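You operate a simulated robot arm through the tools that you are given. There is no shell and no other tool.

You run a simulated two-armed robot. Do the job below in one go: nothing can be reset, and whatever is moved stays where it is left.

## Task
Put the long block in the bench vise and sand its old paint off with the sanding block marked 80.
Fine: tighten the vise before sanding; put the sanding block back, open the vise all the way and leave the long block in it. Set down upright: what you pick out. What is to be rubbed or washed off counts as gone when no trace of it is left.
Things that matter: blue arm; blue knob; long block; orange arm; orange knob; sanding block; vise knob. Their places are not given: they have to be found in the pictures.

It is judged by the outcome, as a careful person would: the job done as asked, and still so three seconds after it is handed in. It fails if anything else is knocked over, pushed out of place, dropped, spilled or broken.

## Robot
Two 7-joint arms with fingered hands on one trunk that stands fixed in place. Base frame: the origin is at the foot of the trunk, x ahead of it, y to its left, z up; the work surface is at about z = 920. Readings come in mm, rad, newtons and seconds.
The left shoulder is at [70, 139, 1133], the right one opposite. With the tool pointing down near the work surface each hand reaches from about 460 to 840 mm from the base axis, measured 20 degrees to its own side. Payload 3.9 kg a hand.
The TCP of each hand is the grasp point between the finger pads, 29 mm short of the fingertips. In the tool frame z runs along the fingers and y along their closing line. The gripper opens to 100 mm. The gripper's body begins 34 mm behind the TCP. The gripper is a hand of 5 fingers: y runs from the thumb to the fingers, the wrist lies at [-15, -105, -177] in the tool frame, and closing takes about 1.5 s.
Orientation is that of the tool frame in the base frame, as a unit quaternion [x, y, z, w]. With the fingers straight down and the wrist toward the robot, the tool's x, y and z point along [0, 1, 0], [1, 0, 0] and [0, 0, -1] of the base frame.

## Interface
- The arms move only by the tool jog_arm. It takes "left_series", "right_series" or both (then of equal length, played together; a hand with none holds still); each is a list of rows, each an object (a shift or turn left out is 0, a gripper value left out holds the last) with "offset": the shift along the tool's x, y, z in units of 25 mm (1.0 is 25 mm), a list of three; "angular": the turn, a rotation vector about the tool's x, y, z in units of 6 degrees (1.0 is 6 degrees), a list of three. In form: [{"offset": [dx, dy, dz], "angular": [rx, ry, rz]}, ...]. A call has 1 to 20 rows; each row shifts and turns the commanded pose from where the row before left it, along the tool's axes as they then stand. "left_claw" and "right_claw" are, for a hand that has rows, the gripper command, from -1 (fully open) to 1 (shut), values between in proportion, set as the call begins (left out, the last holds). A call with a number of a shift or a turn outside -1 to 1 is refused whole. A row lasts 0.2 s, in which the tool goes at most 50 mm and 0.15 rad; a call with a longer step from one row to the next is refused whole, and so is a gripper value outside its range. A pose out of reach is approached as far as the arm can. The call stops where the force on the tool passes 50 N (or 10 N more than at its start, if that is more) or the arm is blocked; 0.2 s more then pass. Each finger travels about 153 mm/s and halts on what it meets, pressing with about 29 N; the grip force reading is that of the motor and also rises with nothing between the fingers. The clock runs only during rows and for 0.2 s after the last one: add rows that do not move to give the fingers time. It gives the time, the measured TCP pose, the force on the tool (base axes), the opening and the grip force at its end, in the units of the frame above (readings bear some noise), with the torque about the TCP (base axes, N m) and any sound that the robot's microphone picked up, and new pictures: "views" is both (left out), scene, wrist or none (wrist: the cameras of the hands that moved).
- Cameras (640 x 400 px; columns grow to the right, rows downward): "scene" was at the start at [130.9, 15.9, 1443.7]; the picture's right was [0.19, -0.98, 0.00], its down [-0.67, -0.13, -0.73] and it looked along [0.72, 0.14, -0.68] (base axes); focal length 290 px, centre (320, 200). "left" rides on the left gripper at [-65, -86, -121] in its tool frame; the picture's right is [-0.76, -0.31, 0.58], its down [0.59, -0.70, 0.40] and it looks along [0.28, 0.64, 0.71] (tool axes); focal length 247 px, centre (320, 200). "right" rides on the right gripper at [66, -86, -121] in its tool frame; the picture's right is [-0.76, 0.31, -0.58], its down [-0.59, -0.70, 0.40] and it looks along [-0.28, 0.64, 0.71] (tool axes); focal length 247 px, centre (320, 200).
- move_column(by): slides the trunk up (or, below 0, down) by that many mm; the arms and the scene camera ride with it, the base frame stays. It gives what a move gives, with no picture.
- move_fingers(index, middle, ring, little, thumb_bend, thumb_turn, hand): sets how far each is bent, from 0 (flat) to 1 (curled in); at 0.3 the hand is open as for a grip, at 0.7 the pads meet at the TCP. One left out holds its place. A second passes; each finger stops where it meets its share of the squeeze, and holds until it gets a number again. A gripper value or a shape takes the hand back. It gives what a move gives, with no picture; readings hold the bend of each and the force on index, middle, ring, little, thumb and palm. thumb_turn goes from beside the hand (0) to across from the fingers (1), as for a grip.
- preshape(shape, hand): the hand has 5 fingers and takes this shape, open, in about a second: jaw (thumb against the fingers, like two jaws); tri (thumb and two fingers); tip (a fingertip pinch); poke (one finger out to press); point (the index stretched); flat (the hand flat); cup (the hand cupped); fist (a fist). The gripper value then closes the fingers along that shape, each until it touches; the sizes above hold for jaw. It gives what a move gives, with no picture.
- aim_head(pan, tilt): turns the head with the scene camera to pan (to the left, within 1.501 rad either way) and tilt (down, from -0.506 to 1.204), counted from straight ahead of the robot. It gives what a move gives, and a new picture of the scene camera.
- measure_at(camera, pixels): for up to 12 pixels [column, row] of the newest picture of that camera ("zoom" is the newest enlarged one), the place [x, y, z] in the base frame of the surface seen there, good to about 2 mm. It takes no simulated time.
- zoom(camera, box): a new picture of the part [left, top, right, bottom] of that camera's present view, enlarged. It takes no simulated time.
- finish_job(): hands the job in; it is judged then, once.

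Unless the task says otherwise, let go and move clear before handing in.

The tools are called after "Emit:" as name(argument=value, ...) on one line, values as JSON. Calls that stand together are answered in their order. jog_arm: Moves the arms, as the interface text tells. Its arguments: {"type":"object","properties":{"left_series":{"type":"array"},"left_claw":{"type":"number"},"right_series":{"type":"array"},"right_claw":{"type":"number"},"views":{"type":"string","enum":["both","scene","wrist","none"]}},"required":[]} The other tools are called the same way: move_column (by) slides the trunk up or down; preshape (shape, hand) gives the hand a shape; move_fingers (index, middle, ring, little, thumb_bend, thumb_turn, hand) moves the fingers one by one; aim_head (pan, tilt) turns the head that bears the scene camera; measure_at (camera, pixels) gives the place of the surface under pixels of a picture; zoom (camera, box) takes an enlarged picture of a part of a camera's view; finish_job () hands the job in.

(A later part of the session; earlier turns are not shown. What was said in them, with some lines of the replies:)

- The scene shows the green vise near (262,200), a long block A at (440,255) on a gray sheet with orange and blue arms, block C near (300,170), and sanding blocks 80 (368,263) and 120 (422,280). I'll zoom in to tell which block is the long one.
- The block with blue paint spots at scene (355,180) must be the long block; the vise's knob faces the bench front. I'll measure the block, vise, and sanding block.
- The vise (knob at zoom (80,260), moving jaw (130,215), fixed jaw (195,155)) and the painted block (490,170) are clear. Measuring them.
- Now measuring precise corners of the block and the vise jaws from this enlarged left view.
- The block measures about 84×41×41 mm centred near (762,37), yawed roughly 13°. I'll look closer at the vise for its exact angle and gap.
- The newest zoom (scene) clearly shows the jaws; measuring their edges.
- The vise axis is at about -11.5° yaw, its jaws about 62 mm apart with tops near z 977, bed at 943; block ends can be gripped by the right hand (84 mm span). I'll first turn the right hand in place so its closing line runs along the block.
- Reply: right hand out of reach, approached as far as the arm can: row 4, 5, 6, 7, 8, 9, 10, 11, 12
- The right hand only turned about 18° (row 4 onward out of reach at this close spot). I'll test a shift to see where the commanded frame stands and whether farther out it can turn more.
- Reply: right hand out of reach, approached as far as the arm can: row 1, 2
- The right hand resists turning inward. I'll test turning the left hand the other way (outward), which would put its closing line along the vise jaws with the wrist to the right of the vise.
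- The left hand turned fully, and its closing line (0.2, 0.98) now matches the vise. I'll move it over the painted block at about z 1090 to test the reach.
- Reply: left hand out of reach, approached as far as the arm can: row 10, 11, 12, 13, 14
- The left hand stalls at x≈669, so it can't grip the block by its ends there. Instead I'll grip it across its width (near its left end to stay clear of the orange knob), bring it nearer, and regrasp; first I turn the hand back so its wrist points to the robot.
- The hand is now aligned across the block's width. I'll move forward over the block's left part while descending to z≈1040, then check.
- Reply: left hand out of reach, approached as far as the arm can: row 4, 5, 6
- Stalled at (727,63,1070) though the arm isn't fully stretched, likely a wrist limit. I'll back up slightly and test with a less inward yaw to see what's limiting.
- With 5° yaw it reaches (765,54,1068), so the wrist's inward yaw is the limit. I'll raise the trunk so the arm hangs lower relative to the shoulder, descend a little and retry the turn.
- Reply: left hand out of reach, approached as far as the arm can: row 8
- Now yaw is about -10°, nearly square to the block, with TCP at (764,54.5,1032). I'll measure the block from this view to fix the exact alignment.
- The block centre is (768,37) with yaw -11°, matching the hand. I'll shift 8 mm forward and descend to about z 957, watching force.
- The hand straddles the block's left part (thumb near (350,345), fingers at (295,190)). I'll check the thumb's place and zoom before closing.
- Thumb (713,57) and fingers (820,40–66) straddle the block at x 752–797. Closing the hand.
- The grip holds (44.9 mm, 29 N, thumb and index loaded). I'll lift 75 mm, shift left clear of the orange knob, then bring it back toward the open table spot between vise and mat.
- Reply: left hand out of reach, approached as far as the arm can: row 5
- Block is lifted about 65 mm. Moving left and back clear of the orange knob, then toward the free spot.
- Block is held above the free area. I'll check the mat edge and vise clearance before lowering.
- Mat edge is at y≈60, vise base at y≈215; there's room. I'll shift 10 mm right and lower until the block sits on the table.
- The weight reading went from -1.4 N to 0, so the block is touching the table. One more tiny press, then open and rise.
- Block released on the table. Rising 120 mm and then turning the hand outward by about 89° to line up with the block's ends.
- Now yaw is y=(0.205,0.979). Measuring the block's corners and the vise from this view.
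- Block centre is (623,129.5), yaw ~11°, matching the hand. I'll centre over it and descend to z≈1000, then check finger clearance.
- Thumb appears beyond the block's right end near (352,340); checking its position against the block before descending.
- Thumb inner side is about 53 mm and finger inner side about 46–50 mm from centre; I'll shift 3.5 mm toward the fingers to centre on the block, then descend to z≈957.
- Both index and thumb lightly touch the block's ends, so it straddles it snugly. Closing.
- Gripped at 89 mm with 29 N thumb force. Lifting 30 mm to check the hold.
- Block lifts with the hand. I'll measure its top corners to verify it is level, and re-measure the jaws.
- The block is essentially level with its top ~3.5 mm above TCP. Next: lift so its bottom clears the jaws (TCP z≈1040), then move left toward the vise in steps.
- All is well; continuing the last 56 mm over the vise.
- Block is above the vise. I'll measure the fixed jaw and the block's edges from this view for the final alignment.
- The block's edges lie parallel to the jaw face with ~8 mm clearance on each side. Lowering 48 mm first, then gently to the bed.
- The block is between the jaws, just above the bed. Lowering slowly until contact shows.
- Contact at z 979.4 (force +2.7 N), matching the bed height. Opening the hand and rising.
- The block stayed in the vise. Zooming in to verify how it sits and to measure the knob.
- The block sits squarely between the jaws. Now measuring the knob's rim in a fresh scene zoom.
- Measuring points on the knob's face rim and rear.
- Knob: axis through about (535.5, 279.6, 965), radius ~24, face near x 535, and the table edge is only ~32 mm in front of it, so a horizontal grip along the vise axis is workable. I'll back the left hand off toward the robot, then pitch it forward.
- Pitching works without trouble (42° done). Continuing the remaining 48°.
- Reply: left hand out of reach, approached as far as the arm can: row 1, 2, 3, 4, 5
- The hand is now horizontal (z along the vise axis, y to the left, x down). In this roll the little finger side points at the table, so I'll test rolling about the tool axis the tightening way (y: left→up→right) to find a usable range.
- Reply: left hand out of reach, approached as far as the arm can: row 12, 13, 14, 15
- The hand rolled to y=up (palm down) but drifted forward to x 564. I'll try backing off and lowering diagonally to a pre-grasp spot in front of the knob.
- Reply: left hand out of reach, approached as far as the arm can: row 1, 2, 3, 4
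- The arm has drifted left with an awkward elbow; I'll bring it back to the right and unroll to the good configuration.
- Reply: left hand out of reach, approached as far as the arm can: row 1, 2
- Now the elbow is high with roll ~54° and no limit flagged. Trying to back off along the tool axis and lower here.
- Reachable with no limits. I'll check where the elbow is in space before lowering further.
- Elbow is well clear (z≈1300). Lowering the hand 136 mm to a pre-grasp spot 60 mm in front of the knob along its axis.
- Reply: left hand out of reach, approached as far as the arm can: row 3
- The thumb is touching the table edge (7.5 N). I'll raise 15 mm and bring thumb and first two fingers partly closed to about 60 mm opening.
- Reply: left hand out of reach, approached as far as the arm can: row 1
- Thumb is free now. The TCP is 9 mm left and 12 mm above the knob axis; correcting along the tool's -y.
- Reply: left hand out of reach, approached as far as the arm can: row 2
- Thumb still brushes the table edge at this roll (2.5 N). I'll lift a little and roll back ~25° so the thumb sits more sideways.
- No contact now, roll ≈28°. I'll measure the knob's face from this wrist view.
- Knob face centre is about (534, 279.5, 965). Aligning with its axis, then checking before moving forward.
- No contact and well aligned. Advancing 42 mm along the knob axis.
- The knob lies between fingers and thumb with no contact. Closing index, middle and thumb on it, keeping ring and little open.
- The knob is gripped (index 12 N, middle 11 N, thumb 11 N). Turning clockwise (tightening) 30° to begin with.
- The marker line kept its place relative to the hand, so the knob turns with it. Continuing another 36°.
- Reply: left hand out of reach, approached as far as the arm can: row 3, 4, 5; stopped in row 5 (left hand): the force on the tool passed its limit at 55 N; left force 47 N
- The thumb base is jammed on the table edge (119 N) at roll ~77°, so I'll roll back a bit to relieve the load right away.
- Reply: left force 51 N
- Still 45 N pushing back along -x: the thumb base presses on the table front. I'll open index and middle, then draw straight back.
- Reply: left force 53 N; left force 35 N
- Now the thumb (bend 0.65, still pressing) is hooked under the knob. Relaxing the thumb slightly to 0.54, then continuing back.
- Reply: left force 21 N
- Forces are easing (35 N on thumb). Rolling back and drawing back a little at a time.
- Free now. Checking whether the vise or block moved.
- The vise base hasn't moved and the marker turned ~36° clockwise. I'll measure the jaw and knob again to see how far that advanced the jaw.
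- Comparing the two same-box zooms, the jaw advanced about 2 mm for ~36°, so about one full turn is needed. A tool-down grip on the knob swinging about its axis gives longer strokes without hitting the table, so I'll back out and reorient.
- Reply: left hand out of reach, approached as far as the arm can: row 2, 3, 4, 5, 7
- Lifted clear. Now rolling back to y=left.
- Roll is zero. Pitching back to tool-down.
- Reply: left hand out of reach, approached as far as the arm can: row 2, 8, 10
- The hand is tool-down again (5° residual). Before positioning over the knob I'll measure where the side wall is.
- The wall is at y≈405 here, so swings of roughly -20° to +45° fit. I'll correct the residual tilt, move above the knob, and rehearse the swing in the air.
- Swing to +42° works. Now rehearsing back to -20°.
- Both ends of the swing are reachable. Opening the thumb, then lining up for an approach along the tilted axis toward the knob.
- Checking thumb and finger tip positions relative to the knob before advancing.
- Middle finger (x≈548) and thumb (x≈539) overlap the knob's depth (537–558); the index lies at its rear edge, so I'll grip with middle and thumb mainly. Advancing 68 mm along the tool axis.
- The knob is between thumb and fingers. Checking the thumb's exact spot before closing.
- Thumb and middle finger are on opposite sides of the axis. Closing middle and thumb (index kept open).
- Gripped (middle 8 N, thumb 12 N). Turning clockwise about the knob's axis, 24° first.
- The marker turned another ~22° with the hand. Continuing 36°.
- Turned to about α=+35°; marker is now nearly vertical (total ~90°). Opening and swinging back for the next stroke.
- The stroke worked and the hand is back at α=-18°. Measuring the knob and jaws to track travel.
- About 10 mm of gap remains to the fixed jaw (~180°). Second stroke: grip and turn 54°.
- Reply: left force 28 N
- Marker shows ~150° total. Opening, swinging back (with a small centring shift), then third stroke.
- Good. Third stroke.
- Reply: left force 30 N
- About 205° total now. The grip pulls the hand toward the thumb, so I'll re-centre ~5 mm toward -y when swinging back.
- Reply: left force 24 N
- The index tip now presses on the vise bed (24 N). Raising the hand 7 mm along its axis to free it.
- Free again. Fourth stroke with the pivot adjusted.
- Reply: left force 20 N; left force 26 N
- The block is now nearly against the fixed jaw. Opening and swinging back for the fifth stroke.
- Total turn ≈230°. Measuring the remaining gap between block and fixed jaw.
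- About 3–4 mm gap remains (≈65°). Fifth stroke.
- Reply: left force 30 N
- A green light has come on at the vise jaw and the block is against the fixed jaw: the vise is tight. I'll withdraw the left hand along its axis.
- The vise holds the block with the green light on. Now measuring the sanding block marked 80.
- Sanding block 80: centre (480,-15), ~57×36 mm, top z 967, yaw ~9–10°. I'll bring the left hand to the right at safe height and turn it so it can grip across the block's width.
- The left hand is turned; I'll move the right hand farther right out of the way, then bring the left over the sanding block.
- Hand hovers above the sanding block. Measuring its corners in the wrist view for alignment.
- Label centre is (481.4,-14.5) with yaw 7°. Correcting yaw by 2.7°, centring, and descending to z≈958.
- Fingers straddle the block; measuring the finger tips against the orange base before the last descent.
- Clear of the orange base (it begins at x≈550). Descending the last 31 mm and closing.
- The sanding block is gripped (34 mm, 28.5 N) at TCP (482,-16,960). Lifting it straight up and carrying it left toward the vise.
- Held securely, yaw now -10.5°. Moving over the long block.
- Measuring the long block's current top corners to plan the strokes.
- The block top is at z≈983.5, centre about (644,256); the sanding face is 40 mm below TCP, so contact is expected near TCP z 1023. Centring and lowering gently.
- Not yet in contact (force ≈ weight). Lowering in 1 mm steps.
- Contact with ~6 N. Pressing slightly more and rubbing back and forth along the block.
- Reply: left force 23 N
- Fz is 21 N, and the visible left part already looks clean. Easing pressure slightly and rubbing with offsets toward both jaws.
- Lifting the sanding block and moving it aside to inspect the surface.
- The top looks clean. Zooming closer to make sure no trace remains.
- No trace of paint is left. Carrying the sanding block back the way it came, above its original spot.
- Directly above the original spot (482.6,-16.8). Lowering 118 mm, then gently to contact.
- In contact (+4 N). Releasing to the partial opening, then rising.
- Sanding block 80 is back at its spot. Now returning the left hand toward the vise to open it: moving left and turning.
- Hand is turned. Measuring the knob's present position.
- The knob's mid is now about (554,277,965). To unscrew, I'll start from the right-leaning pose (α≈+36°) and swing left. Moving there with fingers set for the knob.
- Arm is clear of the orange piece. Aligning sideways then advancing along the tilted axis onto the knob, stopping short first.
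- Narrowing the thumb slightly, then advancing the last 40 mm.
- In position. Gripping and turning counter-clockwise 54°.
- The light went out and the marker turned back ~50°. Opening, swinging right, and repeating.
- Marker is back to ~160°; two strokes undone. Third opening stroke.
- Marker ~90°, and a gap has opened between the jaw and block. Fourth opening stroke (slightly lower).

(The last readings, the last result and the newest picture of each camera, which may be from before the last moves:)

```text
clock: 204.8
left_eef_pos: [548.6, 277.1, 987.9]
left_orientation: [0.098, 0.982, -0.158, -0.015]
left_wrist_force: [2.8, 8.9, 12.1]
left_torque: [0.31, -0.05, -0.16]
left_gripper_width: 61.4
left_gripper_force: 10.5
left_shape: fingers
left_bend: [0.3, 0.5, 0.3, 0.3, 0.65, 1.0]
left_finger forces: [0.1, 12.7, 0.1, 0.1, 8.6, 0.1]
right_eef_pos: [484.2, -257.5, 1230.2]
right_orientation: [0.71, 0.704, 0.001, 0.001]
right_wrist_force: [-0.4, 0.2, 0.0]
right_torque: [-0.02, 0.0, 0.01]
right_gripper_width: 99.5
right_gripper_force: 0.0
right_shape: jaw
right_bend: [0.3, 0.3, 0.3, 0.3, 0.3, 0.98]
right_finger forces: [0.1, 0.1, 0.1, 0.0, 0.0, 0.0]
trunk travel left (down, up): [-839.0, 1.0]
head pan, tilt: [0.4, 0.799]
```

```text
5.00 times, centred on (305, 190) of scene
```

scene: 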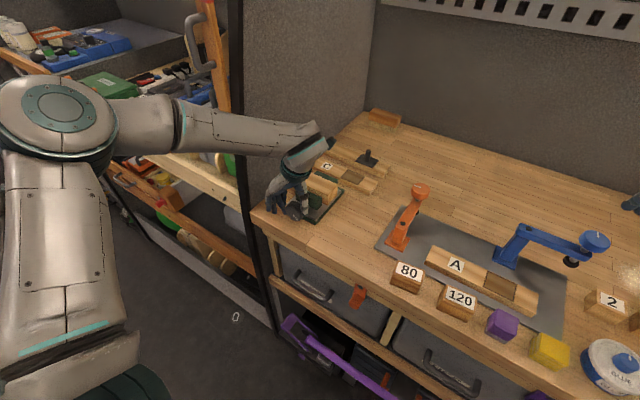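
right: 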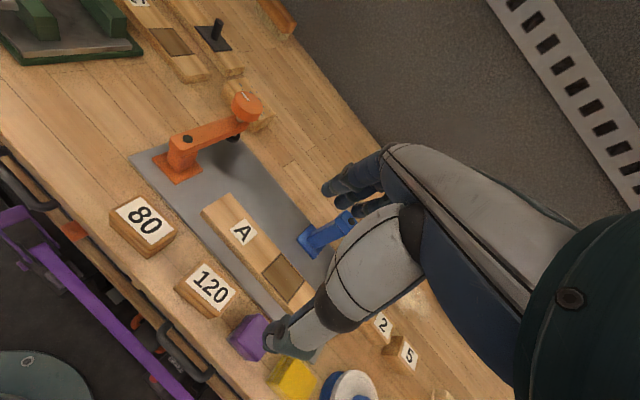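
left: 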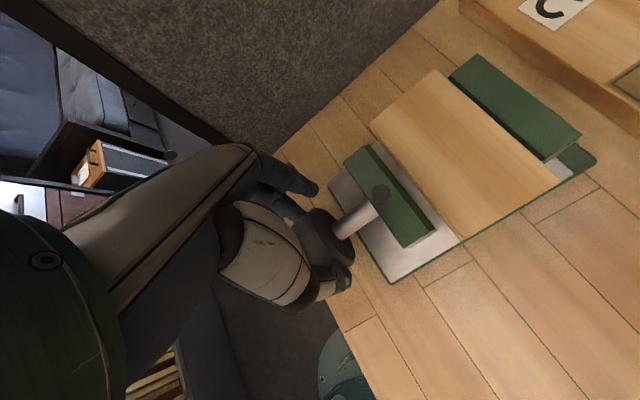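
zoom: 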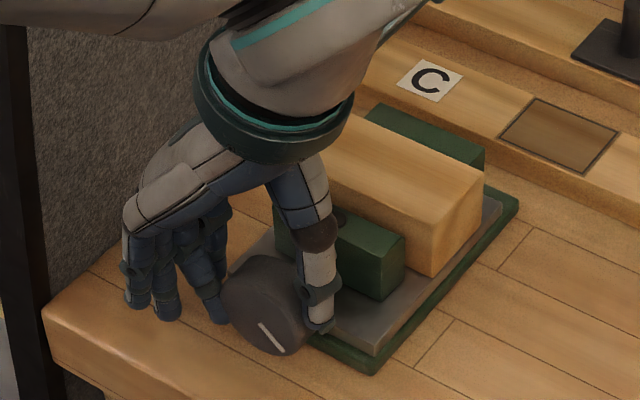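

Marker ~45° now; the jaw is clearly backing off. Fifth opening stroke.

Emit:
move_fingers(hand="left", middle=0.38, thumb_bend=0.42)

Emit:
jog_arm(left_series=[{"offset": [0, -0.07, 0.013], "angular": [-1, 0, 0]}, {"offset": [0, -0.07, 0.013], "angular": [-1, 0, 0]}, {"offset": [0, -0.07, 0.013], "angular": [-1, 0, 0]}, {"offset": [0, -0.07, 0.013], "angular": [-1, 0, 0]}, {"offset": [0, -0.07, 0.013], "angular": [-1, 0, 0]}, {"offset": [0, -0.07, 0.013], "angular": [-1, 0, 0]}, {"offset": [0, -0.07, 0.013], "angular": [-1, 0, 0]}, {"offset": [0, -0.07, 0.013], "angular": [-1, 0, 0]}, {"offset": [0, -0.07, 0.013], "angular": [-1, 0, 0]}, {}], views="none")

Emit:
move_fingers(hand="left", middle=1.0, thumb_bend=0.9)

Emit:
jog_arm(left_series=[{"offset": [0.01, 0.07, 0], "angular": [1, 0, 0]}, {"offset": [0.01, 0.07, 0], "angular": [1, 0, 0]}, {"offset": [0.01, 0.07, 0], "angular": [1, 0, 0]}, {"offset": [0.01, 0.07, 0], "angular": [1, 0, 0]}, {"offset": [0.01, 0.07, 0], "angular": [1, 0, 0]}, {"offset": [0.01, 0.07, 0], "angular": [1, 0, 0]}, {"offset": [0.01, 0.07, 0], "angular": [1, 0, 0]}, {"offset": [0.01, 0.07, 0], "angular": [1, 0, 0]}, {"offset": [0.01, 0.07, 0], "angular": [1, 0, 0]}], views="both")

Emit:
zoom(camera="scene", box=[260, 150, 350, 230])

```text
clock: 205.8
left_eef_pos: [550.3, 275.0, 986.5]
left_orientation: [0.098, 0.983, -0.156, -0.016]
left_wrist_force: [-0.7, 0.2, -0.5]
left_torque: [0.0, 0.0, 0.01]
left_gripper_width: 83.6
left_gripper_force: 0.0
left_shape: fingers
left_bend: [0.3, 0.38, 0.3, 0.3, 0.42, 0.99]
left_finger forces: [0.0, 0.0, 0.0, 0.1, 0.0, 0.0]
right_eef_pos: [484.8, -260.2, 1228.0]
right_orientation: [0.71, 0.704, 0.0, 0.0]
right_wrist_force: [-0.6, -0.3, -0.5]
right_torque: [0.0, 0.03, -0.03]
right_gripper_width: 99.9
right_gripper_force: 0.0
right_shape: jaw
right_bend: [0.3, 0.3, 0.3, 0.3, 0.3, 0.98]
right_finger forces: [0.1, 0.0, 0.1, 0.0, 0.0, 0.1]
trunk travel left (down, up): [-839.0, 1.0]
head pan, tilt: [0.4, 0.799]
```

```text
clock: 208.1
left_eef_pos: [546.7, 261.5, 982.7]
left_orientation: [0.094, 0.947, 0.307, 0.03]
left_wrist_force: [-0.6, -0.1, -1.1]
left_torque: [-0.03, -0.02, 0.03]
left_gripper_width: 83.6
left_gripper_force: 0.0
left_shape: fingers
left_bend: [0.3, 0.38, 0.3, 0.3, 0.42, 0.99]
left_finger forces: [0.0, 0.0, 0.0, 0.0, 0.0, 0.1]
right_eef_pos: [483.8, -259.5, 1228.6]
right_orientation: [0.71, 0.704, 0.0, 0.001]
right_wrist_force: [0.1, 0.1, 0.2]
right_torque: [0.01, 0.0, 0.02]
right_gripper_width: 99.7
right_gripper_force: 0.1
right_shape: jaw
right_bend: [0.3, 0.3, 0.3, 0.3, 0.3, 0.98]
right_finger forces: [0.0, 0.0, 0.0, 0.0, 0.0, 0.1]
trunk travel left (down, up): [-839.0, 1.0]
head pan, tilt: [0.4, 0.799]
```

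```text
clock: 209.1
left_eef_pos: [547.9, 261.0, 982.1]
left_orientation: [0.094, 0.947, 0.307, 0.03]
left_wrist_force: [-0.4, -1.9, -0.5]
left_torque: [-0.04, 0.05, -0.11]
left_gripper_width: 67.6
left_gripper_force: 8.8
left_shape: fingers
left_bend: [0.3, 0.54, 0.3, 0.3, 0.61, 1.0]
left_finger forces: [0.0, 8.4, 0.0, 0.0, 10.3, 0.1]
right_eef_pos: [484.2, -259.5, 1229.2]
right_orientation: [0.711, 0.704, 0.001, 0.0]
right_wrist_force: [0.4, -0.1, -0.4]
right_torque: [0.0, 0.04, 0.02]
right_gripper_width: 100.1
right_gripper_force: 0.2
right_shape: jaw
right_bend: [0.3, 0.3, 0.3, 0.3, 0.3, 0.98]
right_finger forces: [0.0, 0.0, 0.0, 0.0, 0.0, 0.0]
trunk travel left (down, up): [-839.0, 1.0]
head pan, tilt: [0.4, 0.799]
```

```text
clock: 211.1
left_eef_pos: [548.8, 277.4, 984.7]
left_orientation: [0.097, 0.982, -0.159, -0.016]
left_wrist_force: [0.1, 4.2, -1.3]
left_torque: [0.34, 0.0, -0.14]
left_gripper_width: 62.3
left_gripper_force: 8.7
left_shape: fingers
left_bend: [0.3, 0.51, 0.3, 0.3, 0.64, 1.0]
left_finger forces: [0.1, 10.4, 0.0, 0.0, 7.1, 0.0]
right_eef_pos: [483.4, -256.8, 1229.5]
right_orientation: [0.71, 0.704, 0.001, 0.001]
right_wrist_force: [0.2, 0.4, 0.1]
right_torque: [0.01, 0.03, 0.02]
right_gripper_width: 99.6
right_gripper_force: 0.0
right_shape: jaw
right_bend: [0.3, 0.3, 0.3, 0.3, 0.3, 0.98]
right_finger forces: [0.0, 0.1, 0.1, 0.0, 0.0, 0.0]
trunk travel left (down, up): [-839.0, 1.0]
head pan, tilt: [0.4, 0.799]
```

scene: 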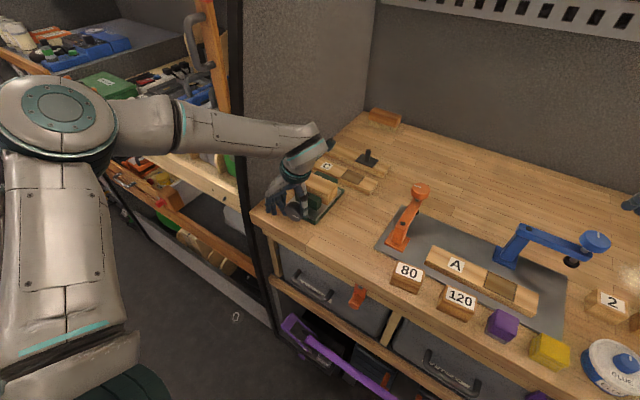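
left: 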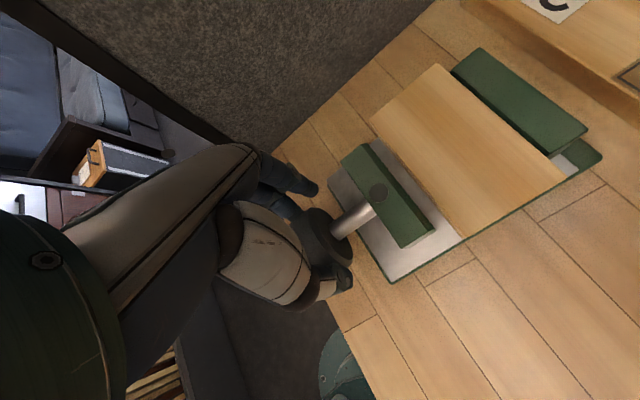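

```text
5.00 times, centred on (305, 190) of scene
```

zoom: 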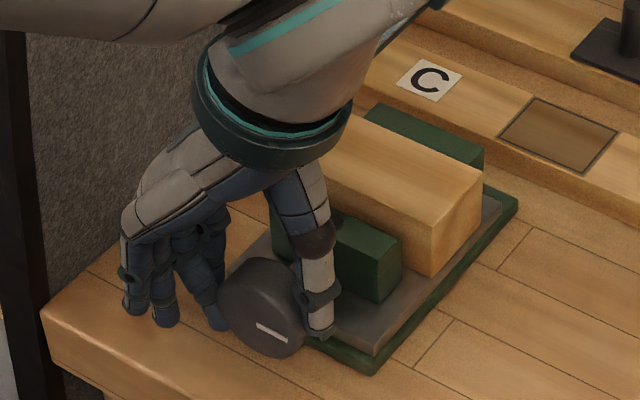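

Marker is back at its starting orientation (horizontal). One more stroke to see whether it opens further or has hit its stop.

Emit:
move_fingers(hand="left", middle=0.38, thumb_bend=0.42)

Emit:
jog_arm(left_series=[{"offset": [0, -0.07, 0.008], "angular": [-1, 0, 0]}, {"offset": [0, -0.07, 0.008], "angular": [-1, 0, 0]}, {"offset": [0, -0.07, 0.008], "angular": [-1, 0, 0]}, {"offset": [0, -0.07, 0.008], "angular": [-1, 0, 0]}, {"offset": [0, -0.07, 0.008], "angular": [-1, 0, 0]}, {"offset": [0, -0.07, 0.008], "angular": [-1, 0, 0]}, {"offset": [0, -0.07, 0.008], "angular": [-1, 0, 0]}, {"offset": [0, -0.07, 0.008], "angular": [-1, 0, 0]}, {"offset": [0, -0.07, 0.008], "angular": [-1, 0, 0]}, {}], views="wrist")

Emit:
move_fingers(hand="left", middle=1.0, thumb_bend=0.9)

Emit:
jog_arm(left_series=[{"offset": [0.01, 0.07, 0], "angular": [1, 0, 0]}, {"offset": [0.01, 0.07, 0], "angular": [1, 0, 0]}, {"offset": [0.01, 0.07, 0], "angular": [1, 0, 0]}, {"offset": [0.01, 0.07, 0], "angular": [1, 0, 0]}, {"offset": [0.01, 0.07, 0], "angular": [1, 0, 0]}], views="both")

Emit:
zoom(camera="scene", box=[260, 150, 350, 230])

```text
clock: 212.1
left_eef_pos: [548.9, 275.3, 987.8]
left_orientation: [0.099, 0.983, -0.157, -0.016]
left_wrist_force: [1.1, 0.6, -0.6]
left_torque: [-0.01, 0.01, 0.01]
left_gripper_width: 83.6
left_gripper_force: 0.0
left_shape: fingers
left_bend: [0.3, 0.38, 0.3, 0.3, 0.42, 0.99]
left_finger forces: [0.0, 0.0, 0.0, 0.0, 0.1, 0.0]
right_eef_pos: [484.4, -258.9, 1227.7]
right_orientation: [0.71, 0.704, 0.0, 0.0]
right_wrist_force: [0.1, -0.1, 0.8]
right_torque: [0.02, -0.01, -0.01]
right_gripper_width: 99.9
right_gripper_force: 0.1
right_shape: jaw
right_bend: [0.3, 0.3, 0.3, 0.3, 0.3, 0.98]
right_finger forces: [0.0, 0.0, 0.0, 0.0, 0.0, 0.1]
trunk travel left (down, up): [-839.0, 1.0]
head pan, tilt: [0.4, 0.799]
```

```text
clock: 214.2
left_eef_pos: [545.2, 262.3, 982.6]
left_orientation: [0.094, 0.947, 0.307, 0.03]
left_wrist_force: [0.6, 0.9, -0.9]
left_torque: [0.01, 0.02, -0.01]
left_gripper_width: 83.5
left_gripper_force: 0.3
left_shape: fingers
left_bend: [0.3, 0.38, 0.3, 0.3, 0.42, 0.99]
left_finger forces: [0.0, 0.0, 0.1, 0.0, 0.0, 0.1]
right_eef_pos: [484.2, -259.3, 1228.5]
right_orientation: [0.71, 0.704, 0.001, 0.001]
right_wrist_force: [0.7, 0.7, 0.3]
right_torque: [-0.01, -0.01, 0.0]
right_gripper_width: 99.4
right_gripper_force: 0.2
right_shape: jaw
right_bend: [0.3, 0.3, 0.3, 0.3, 0.3, 0.98]
right_finger forces: [0.0, 0.0, 0.1, 0.0, 0.0, 0.0]
trunk travel left (down, up): [-839.0, 1.0]
head pan, tilt: [0.4, 0.799]
```

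left: 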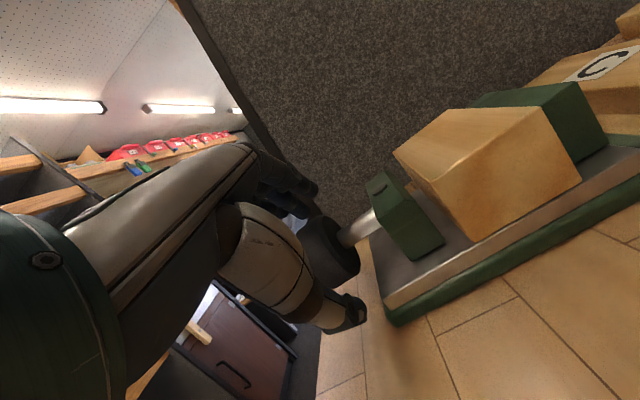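

```text
clock: 215.2
left_eef_pos: [544.0, 260.5, 982.1]
left_orientation: [0.095, 0.947, 0.307, 0.031]
left_wrist_force: [0.4, -2.0, 0.1]
left_torque: [-0.02, 0.06, -0.05]
left_gripper_width: 67.6
left_gripper_force: 9.6
left_shape: fingers
left_bend: [0.3, 0.54, 0.3, 0.3, 0.61, 1.0]
left_finger forces: [0.0, 8.3, 0.0, 0.0, 10.2, 0.1]
right_eef_pos: [483.3, -260.7, 1229.3]
right_orientation: [0.711, 0.704, 0.001, 0.0]
right_wrist_force: [-0.4, 0.4, 0.7]
right_torque: [-0.01, -0.03, 0.01]
right_gripper_width: 99.4
right_gripper_force: 0.0
right_shape: jaw
right_bend: [0.3, 0.3, 0.3, 0.3, 0.3, 0.98]
right_finger forces: [0.0, 0.0, 0.1, 0.0, 0.1, 0.0]
trunk travel left (down, up): [-839.0, 1.0]
head pan, tilt: [0.4, 0.799]
```

```text
clock: 216.4
left_eef_pos: [544.6, 271.0, 986.6]
left_orientation: [0.1, 0.994, 0.05, 0.006]
left_wrist_force: [0.6, 5.1, 4.9]
left_torque: [0.53, 0.03, -0.13]
left_gripper_width: 65.1
left_gripper_force: 10.2
left_shape: fingers
left_bend: [0.3, 0.52, 0.3, 0.3, 0.62, 1.0]
left_finger forces: [0.0, 12.2, 0.0, 0.1, 7.4, 0.0]
right_eef_pos: [483.5, -258.3, 1230.1]
right_orientation: [0.71, 0.704, 0.001, 0.001]
right_wrist_force: [1.1, 0.1, -0.1]
right_torque: [-0.02, -0.02, -0.01]
right_gripper_width: 99.8
right_gripper_force: 0.0
right_shape: jaw
right_bend: [0.3, 0.3, 0.3, 0.3, 0.3, 0.98]
right_finger forces: [0.0, 0.1, 0.0, 0.0, 0.0, 0.1]
trunk travel left (down, up): [-839.0, 1.0]
head pan, tilt: [0.4, 0.799]
```

scene: 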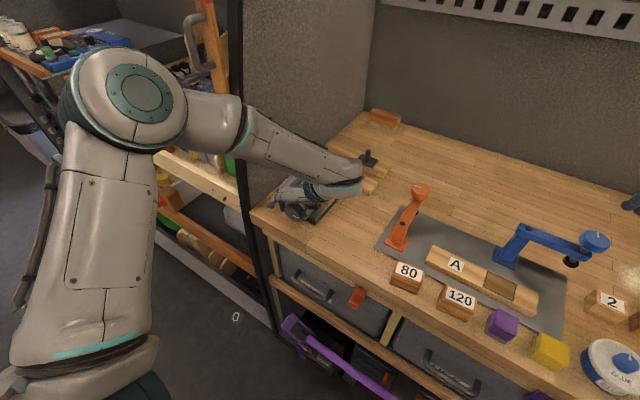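
left: 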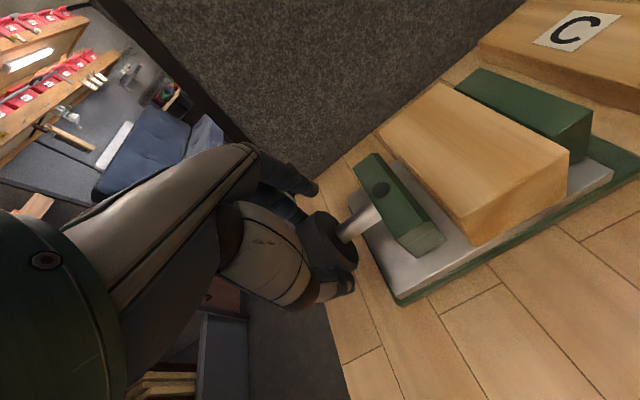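

```text
5.00 times, centred on (305, 190) of scene
```

zoom: 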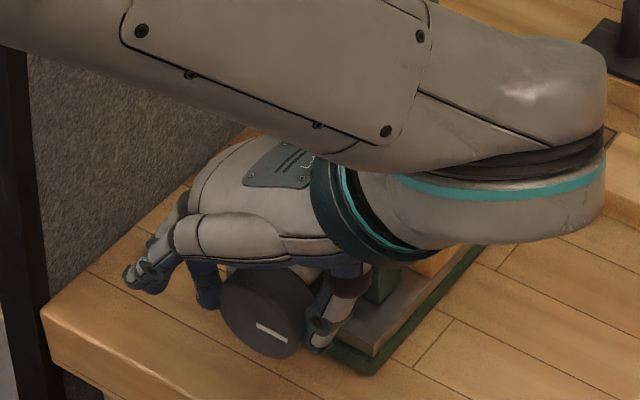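

The marker hasn't moved during this stroke and the torque rose (0.53 Nm): the knob seems to be at its stop. Finishing the stroke to confirm.

Emit:
jog_arm(left_series=[{"offset": [0, 0.07, 0], "angular": [1, 0, 0]}, {"offset": [0, 0.07, 0], "angular": [1, 0, 0]}, {"offset": [0, 0.07, 0], "angular": [1, 0, 0]}, {"offset": [0, 0.07, 0], "angular": [1, 0, 0]}, {}], views="both")

Emit:
zoom(camera="scene", box=[260, 150, 350, 230])

```text
clock: 217.7
left_eef_pos: [547.1, 278.4, 983.4]
left_orientation: [0.097, 0.983, -0.158, -0.016]
left_wrist_force: [-0.9, 4.7, -3.3]
left_torque: [0.35, -0.04, -0.13]
left_gripper_width: 63.0
left_gripper_force: 8.9
left_shape: fingers
left_bend: [0.3, 0.52, 0.3, 0.3, 0.63, 1.0]
left_finger forces: [0.1, 10.4, 0.1, 0.0, 6.9, 0.0]
right_eef_pos: [484.5, -258.2, 1229.4]
right_orientation: [0.71, 0.704, 0.0, 0.001]
right_wrist_force: [0.9, -1.2, -0.3]
right_torque: [-0.01, 0.04, 0.0]
right_gripper_width: 99.8
right_gripper_force: 0.0
right_shape: jaw
right_bend: [0.3, 0.3, 0.3, 0.3, 0.3, 0.98]
right_finger forces: [0.1, 0.1, 0.0, 0.0, 0.0, 0.0]
trunk travel left (down, up): [-839.0, 1.0]
head pan, tilt: [0.4, 0.799]
```

scene: 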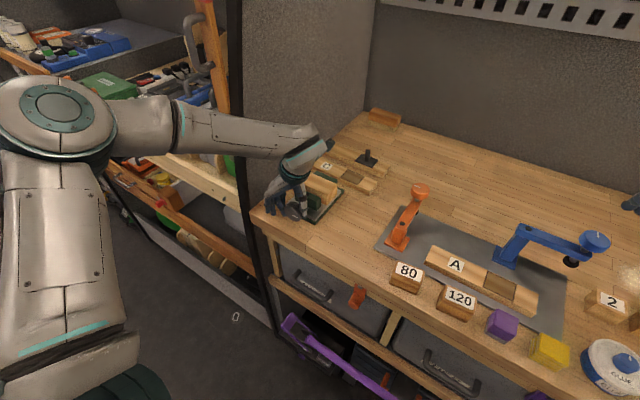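
left: 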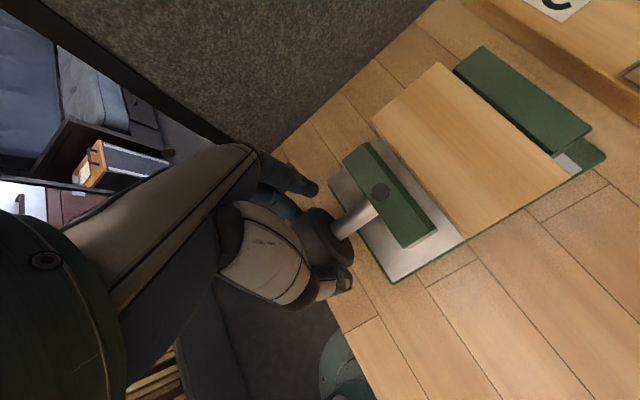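

```text
5.00 times, centred on (305, 190) of scene
```

zoom: 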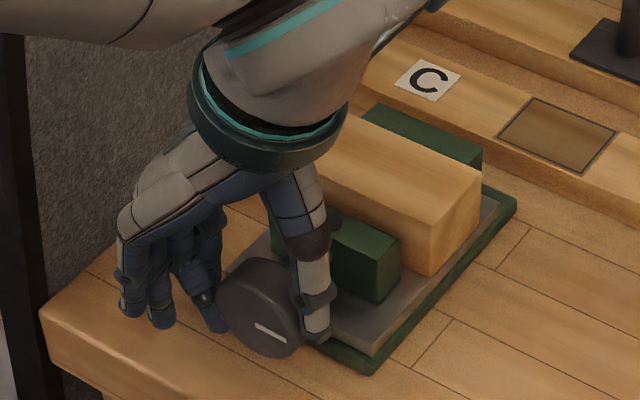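

The knob stays at its stop — the vise is fully open. Releasing and withdrawing the hand.

Emit:
move_fingers(hand="left", middle=0.34, thumb_bend=0.36)

Emit:
jog_arm(left_series=[{"offset": [0, 0, -0.5]}, {"offset": [0, 0, -0.8]}, {"offset": [0, 0, -1]}, {"offset": [0, 0, -1]}, {"offset": [0, 0, -1], "angular": [-1, 0, 0]}, {"angular": [-1, 0, 0]}, {"angular": [-1, 0, 0]}, {"offset": [0.3, -0.9, -0.3]}, {"offset": [0.3, -0.9, -0.3]}, {"offset": [0.3, -0.9, -0.3]}, {"offset": [0.3, -0.9, -0.3]}, {"offset": [0.3, -0.9, -0.3]}, {}], left_claw=-1, views="both")

Emit:
zoom(camera="scene", box=[275, 180, 325, 230])

Emit:
zoom(camera="scene", box=[250, 140, 450, 310])

```text
clock: 218.7
left_eef_pos: [547.8, 276.8, 984.7]
left_orientation: [0.098, 0.983, -0.156, -0.015]
left_wrist_force: [-0.2, 0.5, 0.2]
left_torque: [0.0, -0.02, -0.02]
left_gripper_width: 90.7
left_gripper_force: 0.1
left_shape: fingers
left_bend: [0.3, 0.34, 0.3, 0.3, 0.36, 0.98]
left_finger forces: [0.1, 0.0, 0.0, 0.0, 0.1, 0.0]
right_eef_pos: [484.9, -259.7, 1229.1]
right_orientation: [0.71, 0.704, 0.001, 0.001]
right_wrist_force: [-0.8, -0.4, 0.6]
right_torque: [0.03, 0.03, 0.0]
right_gripper_width: 99.7
right_gripper_force: 0.1
right_shape: jaw
right_bend: [0.3, 0.3, 0.3, 0.3, 0.3, 0.98]
right_finger forces: [0.1, 0.1, 0.0, 0.1, 0.0, 0.1]
trunk travel left (down, up): [-839.0, 1.0]
head pan, tilt: [0.4, 0.799]
```

```text
clock: 221.4
left_eef_pos: [494.2, 206.7, 1125.7]
left_orientation: [0.099, 0.995, -0.001, -0.001]
left_wrist_force: [-0.2, 0.1, 0.2]
left_torque: [-0.03, -0.02, 0.0]
left_gripper_width: 99.8
left_gripper_force: 0.0
left_shape: jaw
left_bend: [0.3, 0.3, 0.3, 0.3, 0.3, 0.98]
left_finger forces: [0.0, 0.1, 0.0, 0.1, 0.0, 0.0]
right_eef_pos: [484.6, -258.8, 1228.2]
right_orientation: [0.71, 0.704, 0.0, 0.001]
right_wrist_force: [-0.9, -1.0, -0.9]
right_torque: [0.02, 0.02, 0.01]
right_gripper_width: 99.9
right_gripper_force: 0.0
right_shape: jaw
right_bend: [0.3, 0.3, 0.3, 0.3, 0.3, 0.98]
right_finger forces: [0.0, 0.0, 0.0, 0.0, 0.1, 0.0]
trunk travel left (down, up): [-839.0, 1.0]
head pan, tilt: [0.4, 0.799]
```

scene: 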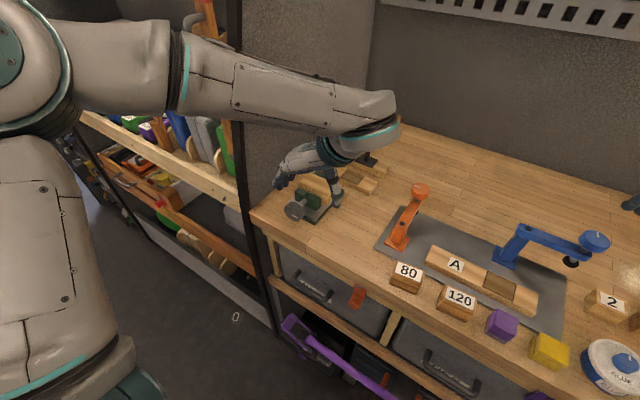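
left: 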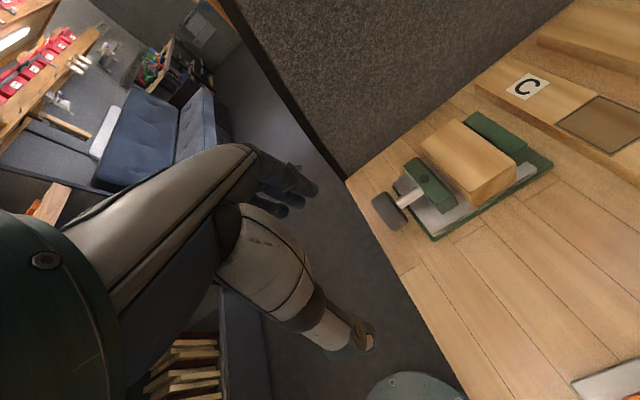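

```text
8.00 times, centred on (300, 205) of scene
```

zoom: 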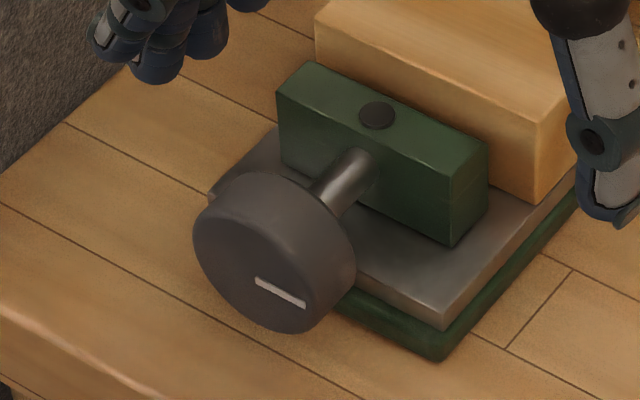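

```text
2.35 times, centred on (350, 225) of scene
```

zoom: 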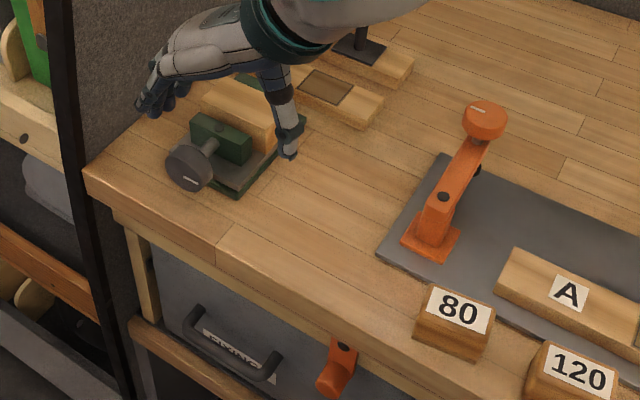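

The knob marker and jaw are exactly where they began (full open). I'll raise the hand clear and do a final check of the block and sanding block.

Emit:
jog_arm(left_series=[{"offset": [0, 0, -1]}, {"offset": [0, 0, -1]}, {"offset": [0.5, -0.5, -1]}, {"offset": [0.5, -0.5, -1]}, {}], views="both")

Emit:
zoom(camera="scene", box=[260, 140, 460, 310])

Emit:
measure_at(camera="scene", pixels=[[402, 263], [423, 272], [419, 280], [396, 271], [408, 272], [458, 298]])

```text
clock: 222.7
left_eef_pos: [466.9, 186.0, 1225.6]
left_orientation: [0.098, 0.995, -0.002, -0.001]
left_wrist_force: [-0.5, 0.5, 0.5]
left_torque: [-0.02, 0.02, 0.0]
left_gripper_width: 100.3
left_gripper_force: 0.0
left_shape: jaw
left_bend: [0.3, 0.3, 0.3, 0.3, 0.3, 0.98]
left_finger forces: [0.0, 0.1, 0.0, 0.1, 0.0, 0.0]
right_eef_pos: [484.7, -258.9, 1227.6]
right_orientation: [0.71, 0.704, 0.0, 0.0]
right_wrist_force: [-0.5, 0.4, -0.8]
right_torque: [0.04, 0.02, 0.02]
right_gripper_width: 99.8
right_gripper_force: 0.1
right_shape: jaw
right_bend: [0.3, 0.3, 0.3, 0.3, 0.3, 0.98]
right_finger forces: [0.1, 0.0, 0.1, 0.1, 0.1, 0.0]
trunk travel left (down, up): [-839.0, 1.0]
head pan, tilt: [0.4, 0.799]
```

scene: 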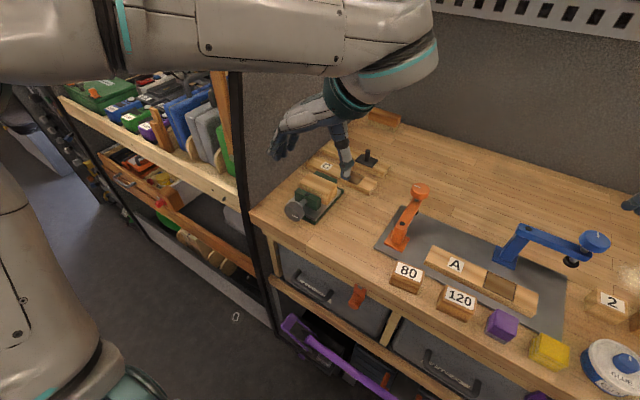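
left: 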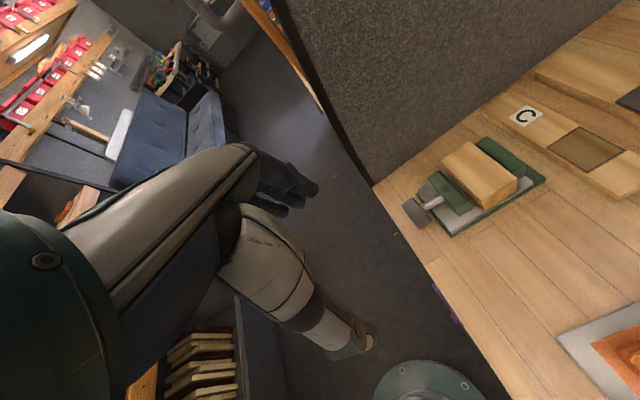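

```text
2.35 times, centred on (360, 225) of scene
```

zoom: 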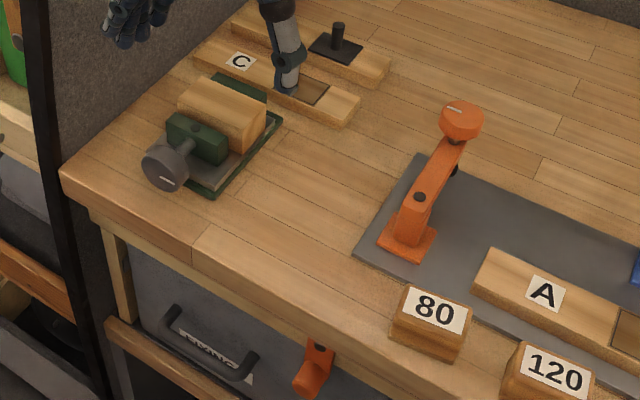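

```text
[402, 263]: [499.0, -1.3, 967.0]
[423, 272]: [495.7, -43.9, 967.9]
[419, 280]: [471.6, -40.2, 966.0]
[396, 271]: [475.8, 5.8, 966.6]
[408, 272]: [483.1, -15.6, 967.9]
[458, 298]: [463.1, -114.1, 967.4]
```

The long block sits clean in the fully open vise. Sanding block 80 is upright within about 3 mm of its original spot, the other things look undisturbed, and both hands are clear. Handing in.

Emit:
finish_job()

```text
The job is handed in.
```

The long block is in the bench vise with its old paint sanded off. I checked the top in close-up and saw no trace of blue; I did not look at its underside or the faces between the jaws.

- **Vise:** I tightened it until the green light on its jaw came on, sanded, then opened it until the knob would turn no further. The knob mark and jaw are back where they started, and the block is still in the vise.
- **Sanding block 80:** It is back upright, within about 3 mm of where it was.
- **Rough moments:** While turning the knob, the hand jammed against the table edge, with about 119 N on the thumb. A fingertip later pressed on the vise bed at about 24 N. I measured the vise right after the jam and it had not moved.
- **Everything else:** Nothing else looks disturbed in the last picture, and both hands are clear.
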